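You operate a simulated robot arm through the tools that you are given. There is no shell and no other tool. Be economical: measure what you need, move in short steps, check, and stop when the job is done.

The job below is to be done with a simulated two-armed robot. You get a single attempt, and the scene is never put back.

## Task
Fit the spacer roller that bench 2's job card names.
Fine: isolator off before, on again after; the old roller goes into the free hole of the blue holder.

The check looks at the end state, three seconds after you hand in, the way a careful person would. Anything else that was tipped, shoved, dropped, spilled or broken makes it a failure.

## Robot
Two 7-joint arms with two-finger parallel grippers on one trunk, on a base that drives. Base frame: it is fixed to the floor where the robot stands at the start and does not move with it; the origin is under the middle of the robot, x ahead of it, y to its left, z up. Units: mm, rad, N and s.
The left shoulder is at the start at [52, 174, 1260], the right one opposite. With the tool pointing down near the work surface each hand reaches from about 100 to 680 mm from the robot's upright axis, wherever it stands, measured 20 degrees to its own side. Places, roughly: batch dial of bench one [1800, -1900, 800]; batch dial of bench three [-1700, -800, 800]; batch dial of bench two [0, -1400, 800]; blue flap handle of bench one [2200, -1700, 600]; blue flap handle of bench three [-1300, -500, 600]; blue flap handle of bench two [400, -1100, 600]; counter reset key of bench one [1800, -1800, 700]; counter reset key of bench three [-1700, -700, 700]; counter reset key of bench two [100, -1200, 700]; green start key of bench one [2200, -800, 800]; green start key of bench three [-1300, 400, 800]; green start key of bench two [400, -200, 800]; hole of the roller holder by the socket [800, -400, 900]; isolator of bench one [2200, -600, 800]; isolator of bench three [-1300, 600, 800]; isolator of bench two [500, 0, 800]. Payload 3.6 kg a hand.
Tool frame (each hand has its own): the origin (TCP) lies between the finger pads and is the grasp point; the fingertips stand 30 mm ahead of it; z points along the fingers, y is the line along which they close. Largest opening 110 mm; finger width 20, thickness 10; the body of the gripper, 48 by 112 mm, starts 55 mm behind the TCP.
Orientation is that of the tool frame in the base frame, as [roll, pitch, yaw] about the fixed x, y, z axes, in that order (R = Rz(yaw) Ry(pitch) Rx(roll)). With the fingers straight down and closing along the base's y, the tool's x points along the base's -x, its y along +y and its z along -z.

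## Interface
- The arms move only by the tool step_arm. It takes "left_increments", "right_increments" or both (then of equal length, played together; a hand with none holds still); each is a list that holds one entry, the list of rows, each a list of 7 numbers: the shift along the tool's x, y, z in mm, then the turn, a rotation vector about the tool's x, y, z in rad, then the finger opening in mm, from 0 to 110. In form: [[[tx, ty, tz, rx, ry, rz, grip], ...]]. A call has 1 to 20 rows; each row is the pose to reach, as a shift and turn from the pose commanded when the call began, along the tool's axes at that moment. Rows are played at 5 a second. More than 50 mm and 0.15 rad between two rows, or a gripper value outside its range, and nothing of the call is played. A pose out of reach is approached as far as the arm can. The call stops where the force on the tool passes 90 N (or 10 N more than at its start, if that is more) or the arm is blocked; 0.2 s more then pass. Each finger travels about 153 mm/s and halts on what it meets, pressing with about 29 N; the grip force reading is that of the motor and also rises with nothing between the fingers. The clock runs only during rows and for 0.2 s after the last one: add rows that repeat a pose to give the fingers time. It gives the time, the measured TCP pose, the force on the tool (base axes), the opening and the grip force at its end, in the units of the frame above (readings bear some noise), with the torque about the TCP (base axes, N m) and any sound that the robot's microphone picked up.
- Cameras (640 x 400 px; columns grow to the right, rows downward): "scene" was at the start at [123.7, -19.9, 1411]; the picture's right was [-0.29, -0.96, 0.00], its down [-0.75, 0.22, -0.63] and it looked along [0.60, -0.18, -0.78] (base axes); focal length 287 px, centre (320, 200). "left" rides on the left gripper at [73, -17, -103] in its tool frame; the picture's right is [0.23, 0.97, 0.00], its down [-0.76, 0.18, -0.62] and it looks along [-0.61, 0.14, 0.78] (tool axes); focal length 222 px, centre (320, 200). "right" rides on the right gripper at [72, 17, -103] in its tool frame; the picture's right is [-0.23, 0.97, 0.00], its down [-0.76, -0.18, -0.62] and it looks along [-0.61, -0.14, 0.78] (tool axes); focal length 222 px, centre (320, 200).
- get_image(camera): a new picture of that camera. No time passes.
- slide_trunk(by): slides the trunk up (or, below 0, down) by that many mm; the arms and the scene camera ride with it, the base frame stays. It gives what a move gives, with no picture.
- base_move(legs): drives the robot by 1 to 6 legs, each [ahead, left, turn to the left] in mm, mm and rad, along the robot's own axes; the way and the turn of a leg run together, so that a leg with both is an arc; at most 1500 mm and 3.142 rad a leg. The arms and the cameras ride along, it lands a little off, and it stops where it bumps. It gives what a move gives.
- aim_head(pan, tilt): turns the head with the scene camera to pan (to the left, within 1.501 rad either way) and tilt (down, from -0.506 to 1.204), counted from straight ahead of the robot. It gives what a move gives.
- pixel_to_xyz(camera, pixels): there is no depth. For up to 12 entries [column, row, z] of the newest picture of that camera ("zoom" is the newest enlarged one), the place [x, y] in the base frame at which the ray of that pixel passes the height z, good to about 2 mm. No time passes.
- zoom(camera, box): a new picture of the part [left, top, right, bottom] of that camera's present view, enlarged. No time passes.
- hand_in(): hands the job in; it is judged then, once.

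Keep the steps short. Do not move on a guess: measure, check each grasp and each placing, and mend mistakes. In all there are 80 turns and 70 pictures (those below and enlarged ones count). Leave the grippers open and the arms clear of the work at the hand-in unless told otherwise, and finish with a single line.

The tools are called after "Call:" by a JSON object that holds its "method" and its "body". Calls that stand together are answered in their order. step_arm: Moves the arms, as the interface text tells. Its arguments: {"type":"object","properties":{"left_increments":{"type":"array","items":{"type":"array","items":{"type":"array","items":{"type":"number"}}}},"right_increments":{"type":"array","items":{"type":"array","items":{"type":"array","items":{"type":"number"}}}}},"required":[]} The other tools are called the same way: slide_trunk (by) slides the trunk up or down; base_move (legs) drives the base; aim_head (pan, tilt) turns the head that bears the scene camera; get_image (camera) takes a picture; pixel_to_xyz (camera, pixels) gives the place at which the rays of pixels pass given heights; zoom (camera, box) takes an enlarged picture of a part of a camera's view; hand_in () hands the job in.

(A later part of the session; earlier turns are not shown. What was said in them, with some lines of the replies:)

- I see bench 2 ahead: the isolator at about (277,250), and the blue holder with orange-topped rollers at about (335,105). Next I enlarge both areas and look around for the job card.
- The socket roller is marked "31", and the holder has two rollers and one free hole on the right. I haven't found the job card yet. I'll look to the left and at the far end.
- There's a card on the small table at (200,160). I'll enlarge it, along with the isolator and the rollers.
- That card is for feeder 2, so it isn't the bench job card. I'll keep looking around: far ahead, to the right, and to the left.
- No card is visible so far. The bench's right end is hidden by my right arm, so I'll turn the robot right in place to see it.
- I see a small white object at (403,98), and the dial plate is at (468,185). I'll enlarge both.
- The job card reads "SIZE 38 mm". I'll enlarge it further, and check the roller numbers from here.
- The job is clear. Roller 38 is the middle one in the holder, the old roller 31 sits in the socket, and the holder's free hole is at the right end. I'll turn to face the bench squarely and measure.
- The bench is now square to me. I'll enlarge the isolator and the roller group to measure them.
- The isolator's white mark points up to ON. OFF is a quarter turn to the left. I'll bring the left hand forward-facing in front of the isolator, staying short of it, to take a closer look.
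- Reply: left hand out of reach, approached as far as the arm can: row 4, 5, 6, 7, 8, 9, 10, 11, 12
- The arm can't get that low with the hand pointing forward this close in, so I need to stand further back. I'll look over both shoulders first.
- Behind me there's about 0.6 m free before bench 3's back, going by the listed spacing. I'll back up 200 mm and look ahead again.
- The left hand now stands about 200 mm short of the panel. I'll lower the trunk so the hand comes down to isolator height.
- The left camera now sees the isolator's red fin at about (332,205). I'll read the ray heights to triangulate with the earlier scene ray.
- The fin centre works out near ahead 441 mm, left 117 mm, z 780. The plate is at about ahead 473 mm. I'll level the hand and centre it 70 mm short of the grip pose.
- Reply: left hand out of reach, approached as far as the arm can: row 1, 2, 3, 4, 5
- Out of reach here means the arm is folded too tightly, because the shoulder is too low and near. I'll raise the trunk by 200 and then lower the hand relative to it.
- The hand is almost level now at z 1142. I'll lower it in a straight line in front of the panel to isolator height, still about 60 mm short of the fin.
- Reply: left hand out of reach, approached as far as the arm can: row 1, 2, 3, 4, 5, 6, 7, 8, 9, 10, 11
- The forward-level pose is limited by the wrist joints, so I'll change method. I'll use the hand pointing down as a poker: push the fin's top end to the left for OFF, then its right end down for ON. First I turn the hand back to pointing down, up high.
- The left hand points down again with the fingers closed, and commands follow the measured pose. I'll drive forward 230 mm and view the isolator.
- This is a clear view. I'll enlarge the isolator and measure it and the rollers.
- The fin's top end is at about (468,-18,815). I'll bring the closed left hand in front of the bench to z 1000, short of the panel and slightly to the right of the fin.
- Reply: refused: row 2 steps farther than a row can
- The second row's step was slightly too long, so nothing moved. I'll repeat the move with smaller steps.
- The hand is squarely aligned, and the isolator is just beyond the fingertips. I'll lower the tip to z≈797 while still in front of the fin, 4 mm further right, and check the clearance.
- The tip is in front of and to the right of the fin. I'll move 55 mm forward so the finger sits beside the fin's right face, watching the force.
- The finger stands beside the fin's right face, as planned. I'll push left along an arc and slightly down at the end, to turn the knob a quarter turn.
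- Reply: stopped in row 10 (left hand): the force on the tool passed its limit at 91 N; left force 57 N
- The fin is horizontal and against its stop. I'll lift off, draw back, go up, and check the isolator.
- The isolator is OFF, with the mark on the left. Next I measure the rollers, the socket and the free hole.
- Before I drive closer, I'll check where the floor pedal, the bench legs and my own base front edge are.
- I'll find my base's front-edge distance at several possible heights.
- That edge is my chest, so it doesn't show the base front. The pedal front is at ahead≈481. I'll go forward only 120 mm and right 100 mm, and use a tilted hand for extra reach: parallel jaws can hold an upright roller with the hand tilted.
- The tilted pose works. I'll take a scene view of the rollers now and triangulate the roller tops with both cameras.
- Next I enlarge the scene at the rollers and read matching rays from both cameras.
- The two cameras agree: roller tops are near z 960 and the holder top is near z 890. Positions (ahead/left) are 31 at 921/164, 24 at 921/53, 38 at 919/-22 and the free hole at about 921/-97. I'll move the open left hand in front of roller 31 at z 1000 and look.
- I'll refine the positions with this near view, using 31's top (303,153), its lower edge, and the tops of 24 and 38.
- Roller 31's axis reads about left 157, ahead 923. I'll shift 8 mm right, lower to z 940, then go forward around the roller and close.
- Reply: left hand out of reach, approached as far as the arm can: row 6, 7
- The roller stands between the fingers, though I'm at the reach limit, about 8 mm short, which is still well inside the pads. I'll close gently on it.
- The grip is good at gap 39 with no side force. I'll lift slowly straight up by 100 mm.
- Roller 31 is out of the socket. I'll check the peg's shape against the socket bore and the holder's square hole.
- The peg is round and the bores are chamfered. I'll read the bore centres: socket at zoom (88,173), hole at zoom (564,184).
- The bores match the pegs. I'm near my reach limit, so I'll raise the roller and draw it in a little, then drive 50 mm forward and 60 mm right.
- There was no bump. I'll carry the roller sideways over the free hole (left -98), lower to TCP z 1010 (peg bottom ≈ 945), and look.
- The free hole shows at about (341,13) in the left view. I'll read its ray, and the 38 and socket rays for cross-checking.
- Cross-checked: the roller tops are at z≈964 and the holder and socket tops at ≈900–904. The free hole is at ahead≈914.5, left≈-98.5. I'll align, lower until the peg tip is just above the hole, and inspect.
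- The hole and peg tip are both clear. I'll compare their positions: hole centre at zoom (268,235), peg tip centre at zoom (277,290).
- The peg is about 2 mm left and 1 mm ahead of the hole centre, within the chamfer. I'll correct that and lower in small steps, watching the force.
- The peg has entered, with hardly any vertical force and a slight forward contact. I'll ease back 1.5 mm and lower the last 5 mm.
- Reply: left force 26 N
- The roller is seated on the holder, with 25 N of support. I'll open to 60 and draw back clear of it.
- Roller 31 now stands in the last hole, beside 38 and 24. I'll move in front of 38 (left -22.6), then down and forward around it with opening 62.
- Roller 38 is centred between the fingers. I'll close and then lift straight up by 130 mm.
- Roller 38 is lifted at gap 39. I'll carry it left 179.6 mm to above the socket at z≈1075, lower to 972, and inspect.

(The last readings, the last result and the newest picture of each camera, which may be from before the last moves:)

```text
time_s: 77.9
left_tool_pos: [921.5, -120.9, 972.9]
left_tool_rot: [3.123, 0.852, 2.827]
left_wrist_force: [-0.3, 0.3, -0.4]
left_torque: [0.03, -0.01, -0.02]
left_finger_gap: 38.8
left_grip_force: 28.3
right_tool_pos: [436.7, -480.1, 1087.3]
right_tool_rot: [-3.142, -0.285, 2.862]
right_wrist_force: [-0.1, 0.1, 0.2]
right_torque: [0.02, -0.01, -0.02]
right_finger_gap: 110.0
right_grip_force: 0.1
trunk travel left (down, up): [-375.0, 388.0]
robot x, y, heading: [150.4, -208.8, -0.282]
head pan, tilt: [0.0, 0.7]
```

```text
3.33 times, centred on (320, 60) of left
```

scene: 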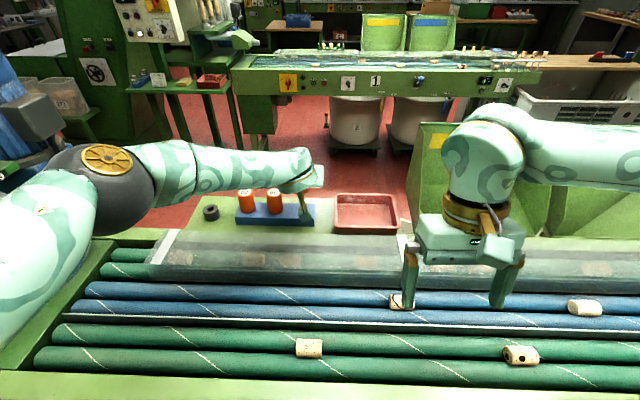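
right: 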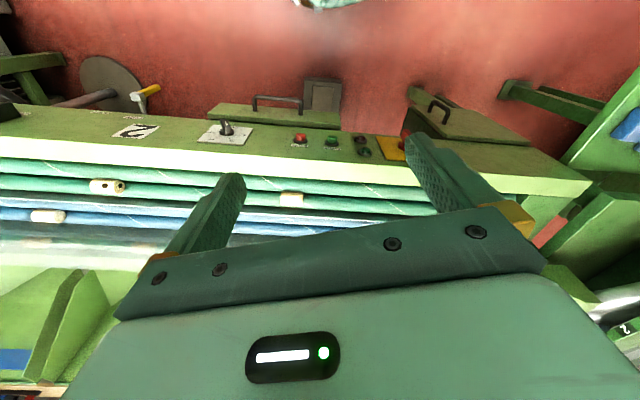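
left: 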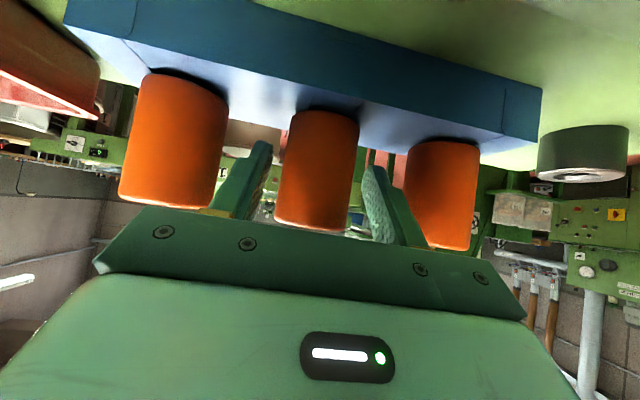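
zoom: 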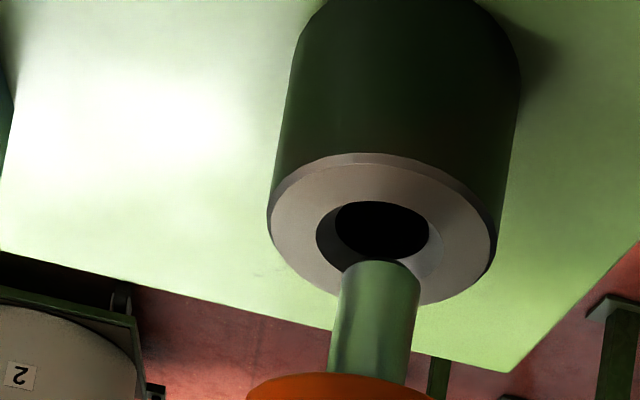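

The peg is lined up over the socket bore. I'll lower it in small steps.

Call:
{"method": "step_arm", "body": {"left_increments": [[[3.8, -0.5, 3.3, 0, 0, 0, 30], [7.5, -0.5, 6.6, 0, 0, 0, 30], [11.3, -0.5, 9.9, 0, 0, 0, 30], [15, -0.5, 13.2, 0, 0, 0, 30], [18, -0.5, 15.8, 0, 0, 0, 30], [20.3, -0.5, 17.8, 0, 0, 0, 30], [20.3, -0.5, 17.8, 0, 0, 0, 30]]]}}

```text
time_s: 79.5
left_tool_pos: [921.1, -122.3, 944.5]
left_tool_rot: [3.124, 0.849, 2.825]
left_wrist_force: [5.7, -6.4, -3.0]
left_torque: [-0.52, -0.36, 0.01]
left_finger_gap: 38.9
left_grip_force: 29.1
right_tool_pos: [439.1, -481.1, 1086.7]
right_tool_rot: [3.141, -0.287, 2.861]
right_wrist_force: [0.4, -0.1, -0.4]
right_torque: [-0.02, -0.02, -0.02]
right_finger_gap: 110.2
right_grip_force: 0.1
trunk travel left (down, up): [-375.0, 388.0]
robot x, y, heading: [151.2, -210.3, -0.284]
head pan, tilt: [0.0, 0.7]
```

The peg is in with only small side forces. I'll lower the last millimetres until it seats.

Call:
{"method": "step_arm", "body": {"left_increments": [[[1.1, -0.5, 1, 0, 0, 0, 30], [2.3, -0.5, 2, 0, 0, 0, 30], [3.4, -0.5, 3, 0, 0, 0, 30], [3.8, -0.5, 3.3, 0, 0, 0, 30], [3.8, -0.5, 3.3, 0, 0, 0, 30]]]}}

Call:
{"method": "zoom", "body": {"camera": "left", "box": [230, 0, 450, 150]}}

```text
time_s: 80.7
left_tool_pos: [919.5, -121.3, 943.1]
left_tool_rot: [3.123, 0.855, 2.826]
left_wrist_force: [7.6, -2.0, 16.5]
left_torque: [-0.36, -0.1, 0.02]
left_finger_gap: 38.9
left_grip_force: 28.5
right_tool_pos: [436.2, -481.2, 1087.1]
right_tool_rot: [3.139, -0.285, 2.861]
right_wrist_force: [0.9, -0.1, -0.8]
right_torque: [0.02, 0.04, 0.01]
right_finger_gap: 109.9
right_grip_force: 0.0
trunk travel left (down, up): [-375.0, 388.0]
robot x, y, heading: [147.1, -209.6, -0.281]
head pan, tilt: [0.0, 0.7]
```

```text
2.67 times, centred on (340, 75) of left
```

zoom: 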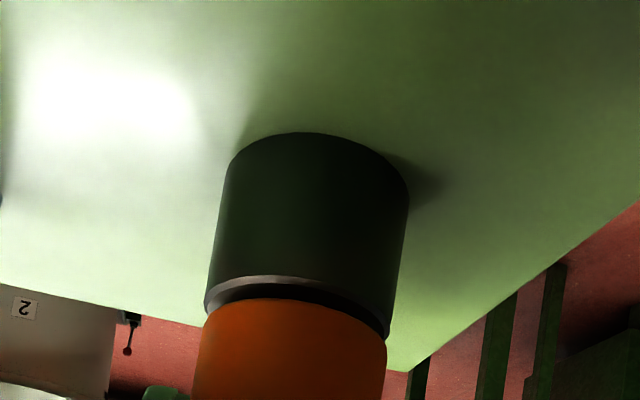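

It's seated: 16 N of support, and it looks just as 31 did before. I'll release, draw back, and raise the hand.

Call:
{"method": "step_arm", "body": {"left_increments": [[[-0.5, 0, -0.5, 0, 0, 0, 45], [-0.5, 0, -0.5, 0, 0, 0, 65], [-0.5, 0, -0.5, 0, 0, 0, 65], [0, 0, -25, 0, 0, 0, 65], [0, 0, -55, 0, 0, 0, 65], [0, 0, -90, 0, 0, 0, 65], [0, 0, -120, 0, 0, 0, 65], [-30, 0, -150, 0, 0, 0, 65], [-60, 0, -180, 0, 0, 0, 65], [-60, 0, -180, 0, 0, 0, 65]]]}}

Call:
{"method": "zoom", "body": {"camera": "scene", "box": [175, 140, 355, 250]}}

```text
time_s: 82.9
left_tool_pos: [828.9, -96.4, 1105.5]
left_tool_rot: [3.125, 0.852, 2.825]
left_wrist_force: [-0.7, 0.8, -0.1]
left_torque: [0.02, 0.06, -0.01]
left_finger_gap: 65.1
left_grip_force: 0.0
right_tool_pos: [438.1, -480.0, 1087.3]
right_tool_rot: [-3.141, -0.289, 2.861]
right_wrist_force: [-0.2, 0.5, -0.1]
right_torque: [-0.02, -0.01, -0.01]
right_finger_gap: 110.2
right_grip_force: 0.1
trunk travel left (down, up): [-375.0, 388.0]
robot x, y, heading: [145.0, -209.5, -0.28]
head pan, tilt: [0.0, 0.7]
```

```text
3.56 times, centred on (265, 195) of scene
```

zoom: 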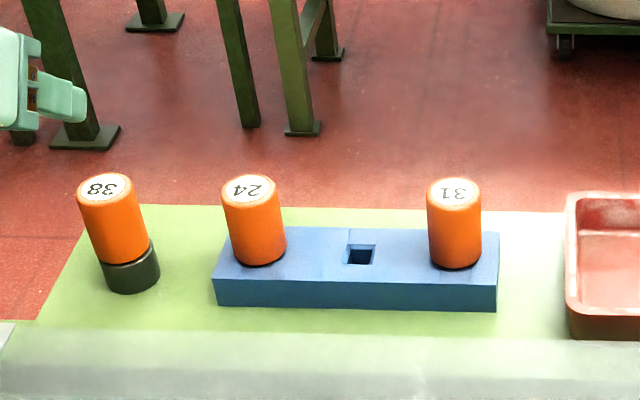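

Roller 38 is in the socket and 31 in the former free hole, both upright. I'll bring the hand back to pointing down, then reverse the base to where I worked the isolator.

Call:
{"method": "step_arm", "body": {"left_increments": [[[9, -30, -10, 0, 0.14, 0, 40], [18, -60, -20, 0, 0.28, 0, 20], [27, -90, -30, 0, 0.42, 0, 0], [36, -120, -40, 0, 0.56, 0, 0], [45, -140, -50, 0, 0.7, 0, 0], [53, -140, -60, 0, 0.84, 0, 0], [53, -140, -60, 0, 0.85, 0, 0]]]}}

Call:
{"method": "base_move", "body": {"legs": [[-170, 0, 0], [0, 160, 0]]}}

```text
time_s: 84.5
left_tool_pos: [709.8, -204.1, 1103.2]
left_tool_rot: [3.128, 0.001, 2.839]
left_wrist_force: [0.0, 0.5, 0.0]
left_torque: [-0.02, -0.01, 0.05]
left_finger_gap: 0.0
left_grip_force: 29.1
right_tool_pos: [438.1, -480.9, 1086.6]
right_tool_rot: [3.141, -0.284, 2.86]
right_wrist_force: [0.8, 1.0, -0.1]
right_torque: [0.0, -0.02, 0.0]
right_finger_gap: 109.8
right_grip_force: 0.0
trunk travel left (down, up): [-375.0, 388.0]
robot x, y, heading: [142.0, -204.6, -0.279]
head pan, tilt: [0.0, 0.7]
```

```text
time_s: 87.0
left_tool_pos: [594.7, 0.1, 1103.0]
left_tool_rot: [3.131, 0.001, 2.841]
left_wrist_force: [0.2, -0.3, -0.6]
left_torque: [-0.02, 0.02, -0.03]
left_finger_gap: 0.0
left_grip_force: 29.2
right_tool_pos: [325.0, -276.4, 1086.8]
right_tool_rot: [-3.141, -0.284, 2.861]
right_wrist_force: [-0.2, 0.4, -0.6]
right_torque: [-0.02, -0.01, 0.04]
right_finger_gap: 110.0
right_grip_force: 0.0
trunk travel left (down, up): [-375.0, 388.0]
robot x, y, heading: [32.6, -6.9, -0.282]
head pan, tilt: [0.0, 0.7]
```

The base is back at its earlier spot. For ON, I'll push the fin's right end down and then its lower end left. First I place the closed hand in front of the panel, slightly tilted, with its tip above the fin's right end.

Call:
{"method": "step_arm", "body": {"left_increments": [[[35.6, -18.1, 20, 0, 0, 0, 0], [71.2, -36.2, 40, 0, 0, 0, 0], [106.8, -54.4, 60, 0, 0, 0, 0], [142.4, -72.5, 80, 0, 0, 0, 0], [178, -90.6, 100, -0.03, 0, 0, 0], [178, -90.6, 145, -0.06, 0, 0, 0], [178, -90.6, 190, -0.09, 0, 0, 0], [178, -90.6, 235, -0.12, 0, 0, 0], [178, -90.6, 268, -0.12, 0, 0, 0], [178, -90.6, 268, -0.12, 0, 0, 0]]]}}

```text
time_s: 89.2
left_tool_pos: [399.8, -34.6, 833.3]
left_tool_rot: [3.008, 0.001, 2.841]
left_wrist_force: [0.1, -0.1, 0.7]
left_torque: [-0.01, 0.01, 0.0]
left_finger_gap: 0.0
left_grip_force: 28.9
right_tool_pos: [323.1, -277.6, 1087.6]
right_tool_rot: [-3.141, -0.282, 2.862]
right_wrist_force: [0.3, 0.0, -0.1]
right_torque: [-0.02, -0.03, 0.0]
right_finger_gap: 110.1
right_grip_force: 0.0
trunk travel left (down, up): [-375.0, 388.0]
robot x, y, heading: [33.7, -5.6, -0.282]
head pan, tilt: [0.0, 0.7]
```

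The hand is at ahead 392, left 85. I'll move 51 mm forward so the tip sits above the fin's right end, and look.

Call:
{"method": "step_arm", "body": {"left_increments": [[[-17, 0, 0, 0, 0, 0, 0], [-34, 0, 0, 0, 0, 0, 0], [-51, 0, 0, 0, 0, 0, 0], [-51, 0, 0, 0, 0, 0, 0]]]}}

Call:
{"method": "zoom", "body": {"camera": "left", "box": [180, 90, 440, 250]}}

```text
time_s: 90.2
left_tool_pos: [448.5, -46.9, 833.4]
left_tool_rot: [3.009, 0.002, 2.843]
left_wrist_force: [0.1, 0.0, 0.1]
left_torque: [-0.02, -0.01, 0.01]
left_finger_gap: 0.0
left_grip_force: 29.4
right_tool_pos: [323.6, -278.4, 1086.4]
right_tool_rot: [3.141, -0.286, 2.86]
right_wrist_force: [0.5, 0.0, -0.5]
right_torque: [0.02, 0.0, 0.0]
right_finger_gap: 110.0
right_grip_force: 0.0
trunk travel left (down, up): [-375.0, 388.0]
robot x, y, heading: [34.5, -6.1, -0.281]
head pan, tilt: [0.0, 0.7]
```

```text
2.46 times, centred on (310, 170) of left
```

zoom: 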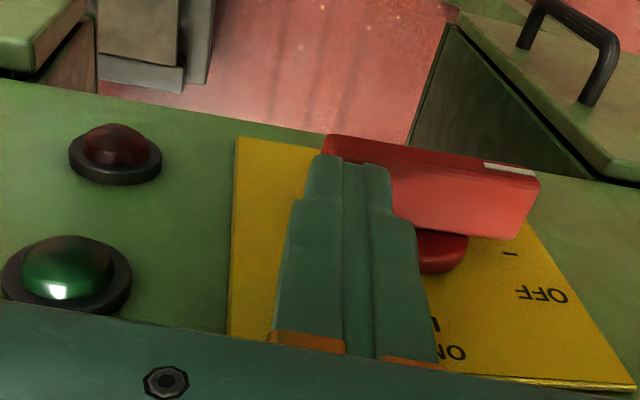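

The tip stands above the fin's right end. I'll push down and around to the left, along the arc, to ON.

Call:
{"method": "step_arm", "body": {"left_increments": [[[0, -4.3, 8, 0, 0, 0, 0], [0, -4.3, 13.3, 0, 0, 0, 0], [0, -5.8, 19.4, 0, 0, 0, 0], [0, -6.9, 25.2, 0, 0, 0, 0], [0, -5.4, 31.3, 0, 0, 0, 0], [0, -3.3, 36.7, 0, 0, 0, 0], [0, 0.5, 41.4, 0, 0, 0, 0], [0, 5.6, 44.9, 0, 0, 0, 0], [0, 9.3, 46, 0, 0, 0, 0], [0, 9.3, 46, 0, 0, 0, 0]]]}}

Call:
{"method": "zoom", "body": {"camera": "left", "box": [180, 90, 440, 250]}}

```text
time_s: 91.5
left_tool_pos: [448.7, -53.2, 809.1]
left_tool_rot: [3.027, 0.024, 2.84]
left_wrist_force: [-23.2, 10.9, 52.5]
left_torque: [-2.29, -2.17, -0.25]
left_finger_gap: 0.0
left_grip_force: 29.3
right_tool_pos: [317.3, -275.4, 1088.9]
right_tool_rot: [-3.14, -0.279, 2.863]
right_wrist_force: [-0.4, 0.7, 1.0]
right_torque: [-0.01, 0.0, 0.02]
right_finger_gap: 109.8
right_grip_force: 0.0
trunk travel left (down, up): [-375.0, 388.0]
robot x, y, heading: [33.7, -6.2, -0.284]
head pan, tilt: [0.0, 0.7]
stopped in row 6 (left hand): the force on the tool passed its limit at 97 N (the readings are from after the stop); the commanded pose is now the measured one
```

```text
2.46 times, centred on (310, 170) of left
```

zoom: 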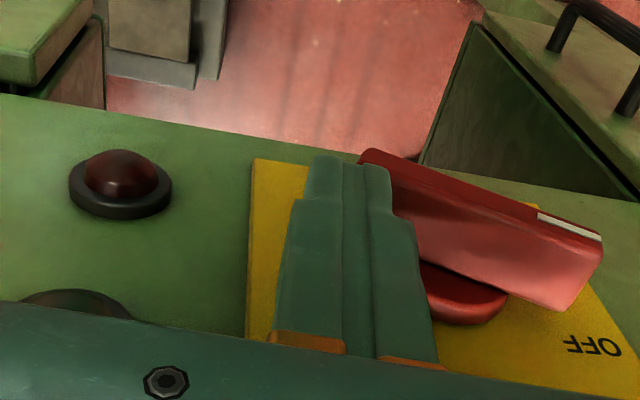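

It stopped with the fin turned only part way. The torque reading shows the gripper body resting on the bench lip, not the fin. I'll lift, back off, and lean the hand so the fingertips point toward the panel and the body stays clear.

Call:
{"method": "step_arm", "body": {"left_increments": [[[0, 0, -8, 0, 0, 0, 0], [0, 0, -20, 0, 0, 0, 0], [25, 0, -20, 0, 0, 0, 0], [50, 0, -20, 0, -0.1, 0, 0], [60, 0, -20, 0, -0.2, 0, 0], [60, 0, -20, 0, -0.32, 0, 0], [60, 0, -20, 0, -0.32, 0, 0]]]}}

```text
time_s: 93.2
left_tool_pos: [394.2, -37.2, 823.5]
left_tool_rot: [3.013, 0.332, 2.8]
left_wrist_force: [0.0, -0.1, -0.7]
left_torque: [-0.02, 0.0, 0.01]
left_finger_gap: 0.0
left_grip_force: 29.3
right_tool_pos: [323.4, -277.5, 1086.3]
right_tool_rot: [-3.141, -0.285, 2.863]
right_wrist_force: [-0.2, 0.9, 0.0]
right_torque: [0.0, -0.01, 0.0]
right_finger_gap: 109.8
right_grip_force: 0.1
trunk travel left (down, up): [-375.0, 388.0]
robot x, y, heading: [36.3, -6.8, -0.275]
head pan, tilt: [0.0, 0.7]
```

The hand now leans toward the panel. I'll re-approach over the fin's right end and repeat the arc with the body clear of the lip.

Call:
{"method": "step_arm", "body": {"left_increments": [[[-1.5, 0.5, -4.2, 0, 0, 0, 0], [-26, 2, 5, 0, 0, 0, 0], [-51.8, 3.5, 13.6, 0, 0, 0, 0], [-48.9, 3.8, 21.8, 0, 0, 0, 0], [-47, 1.8, 27.2, 0, 0, 0, 0], [-45.1, 1.3, 33, 0, 0, 0, 0], [-43.1, 2.3, 38.6, 0, 0, 0, 0], [-41.3, 5.1, 43.8, 0, 0, 0, 0], [-39.7, 9, 48.3, 0, 0, 0, 0], [-38.6, 14, 51.5, 0, 0, 0, 0], [-38.4, 18.2, 52, 0, 0, 0, 0], [-38.4, 18.2, 52, 0, 0, 0, 0]]]}}

```text
time_s: 95.8
left_tool_pos: [450.7, -34.3, 789.6]
left_tool_rot: [3.015, 0.333, 2.797]
left_wrist_force: [-2.7, -7.4, -1.2]
left_torque: [-0.03, -0.02, -0.01]
left_finger_gap: 0.2
left_grip_force: 29.7
right_tool_pos: [323.4, -278.5, 1086.1]
right_tool_rot: [3.139, -0.286, 2.862]
right_wrist_force: [-0.1, -0.2, -0.4]
right_torque: [-0.01, -0.02, 0.0]
right_finger_gap: 110.1
right_grip_force: 0.0
trunk travel left (down, up): [-375.0, 388.0]
robot x, y, heading: [35.1, -10.1, -0.28]
head pan, tilt: [0.0, 0.7]
```

The arc completed with only light contact. I'll move off sideways, back and up, then check the isolator.

Call:
{"method": "step_arm", "body": {"left_increments": [[[0, -8, 0, 0, 0, 0, 0], [28, -8, -10, 0, 0, 0, 0], [56.7, -8, -19.7, 0, 0, 0, 0], [41, -3, -64, 0, 0, 0, 30], [26, 3, -109, 0, 0, 0, 60], [11, 8, -154, 0, 0, 0, 80], [-5, 13, -199, 0, 0, 0, 110], [-20, 18, -244, 0, 0, 0, 110], [-35, 24, -289, 0, 0, 0, 110], [-50, 29, -334, 0, 0, 0, 110], [-65, 29, -350, 0, 0, 0, 110], [-100, 29, -350, 0, 0, 0, 110], [-100, 29, -350, 0, 0, 0, 110]]]}}

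Call:
{"method": "aim_head", "body": {"pan": 0.2, "tilt": 0.95}}

Call:
{"method": "zoom", "body": {"camera": "scene", "box": [255, 195, 355, 275]}}

```text
time_s: 98.5
left_tool_pos: [429.7, -39.7, 1154.6]
left_tool_rot: [3.011, 0.334, 2.8]
left_wrist_force: [-0.8, -0.4, -0.2]
left_torque: [0.04, 0.03, 0.02]
left_finger_gap: 110.2
left_grip_force: 0.0
right_tool_pos: [323.0, -277.9, 1087.7]
right_tool_rot: [-3.141, -0.286, 2.862]
right_wrist_force: [-0.1, -0.4, 0.7]
right_torque: [0.0, 0.0, 0.0]
right_finger_gap: 110.0
right_grip_force: 0.1
trunk travel left (down, up): [-375.0, 388.0]
robot x, y, heading: [34.5, -7.6, -0.281]
head pan, tilt: [0.0, 0.7]
```

```text
time_s: 99.3
left_tool_pos: [430.9, -39.8, 1154.4]
left_tool_rot: [3.012, 0.334, 2.8]
left_wrist_force: [-0.8, 0.5, -0.5]
left_torque: [-0.01, -0.01, -0.05]
left_finger_gap: 110.2
left_grip_force: 0.1
right_tool_pos: [323.4, -277.8, 1086.8]
right_tool_rot: [3.141, -0.284, 2.863]
right_wrist_force: [0.1, 0.3, 0.7]
right_torque: [0.02, -0.01, -0.01]
right_finger_gap: 110.0
right_grip_force: 0.1
trunk travel left (down, up): [-375.0, 388.0]
robot x, y, heading: [37.5, -5.0, -0.28]
head pan, tilt: [0.201, 0.949]
```

```text
5.00 times, centred on (305, 235) of scene
```

zoom: 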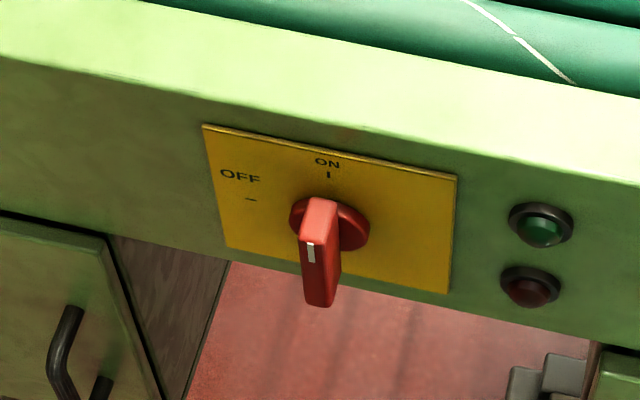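

The isolator is back ON, with the mark up exactly as at the start. I'll take a last overall look.

Call:
{"method": "get_image", "body": {"camera": "scene"}}

```text
1 pictures are left
```

scene: 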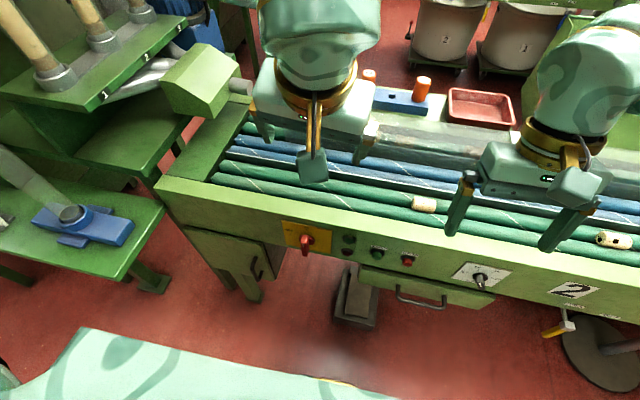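

Everything is in place, both hands are open and clear, and nothing has been disturbed. I'm handing in.

Call:
{"method": "hand_in", "body": {}}

```text
The job is handed in.
```

Roller 38, the size on bench 2's job card, is fitted in the socket; old roller 31 is in the blue holder's free hole, and the isolator was switched off before and is back on.
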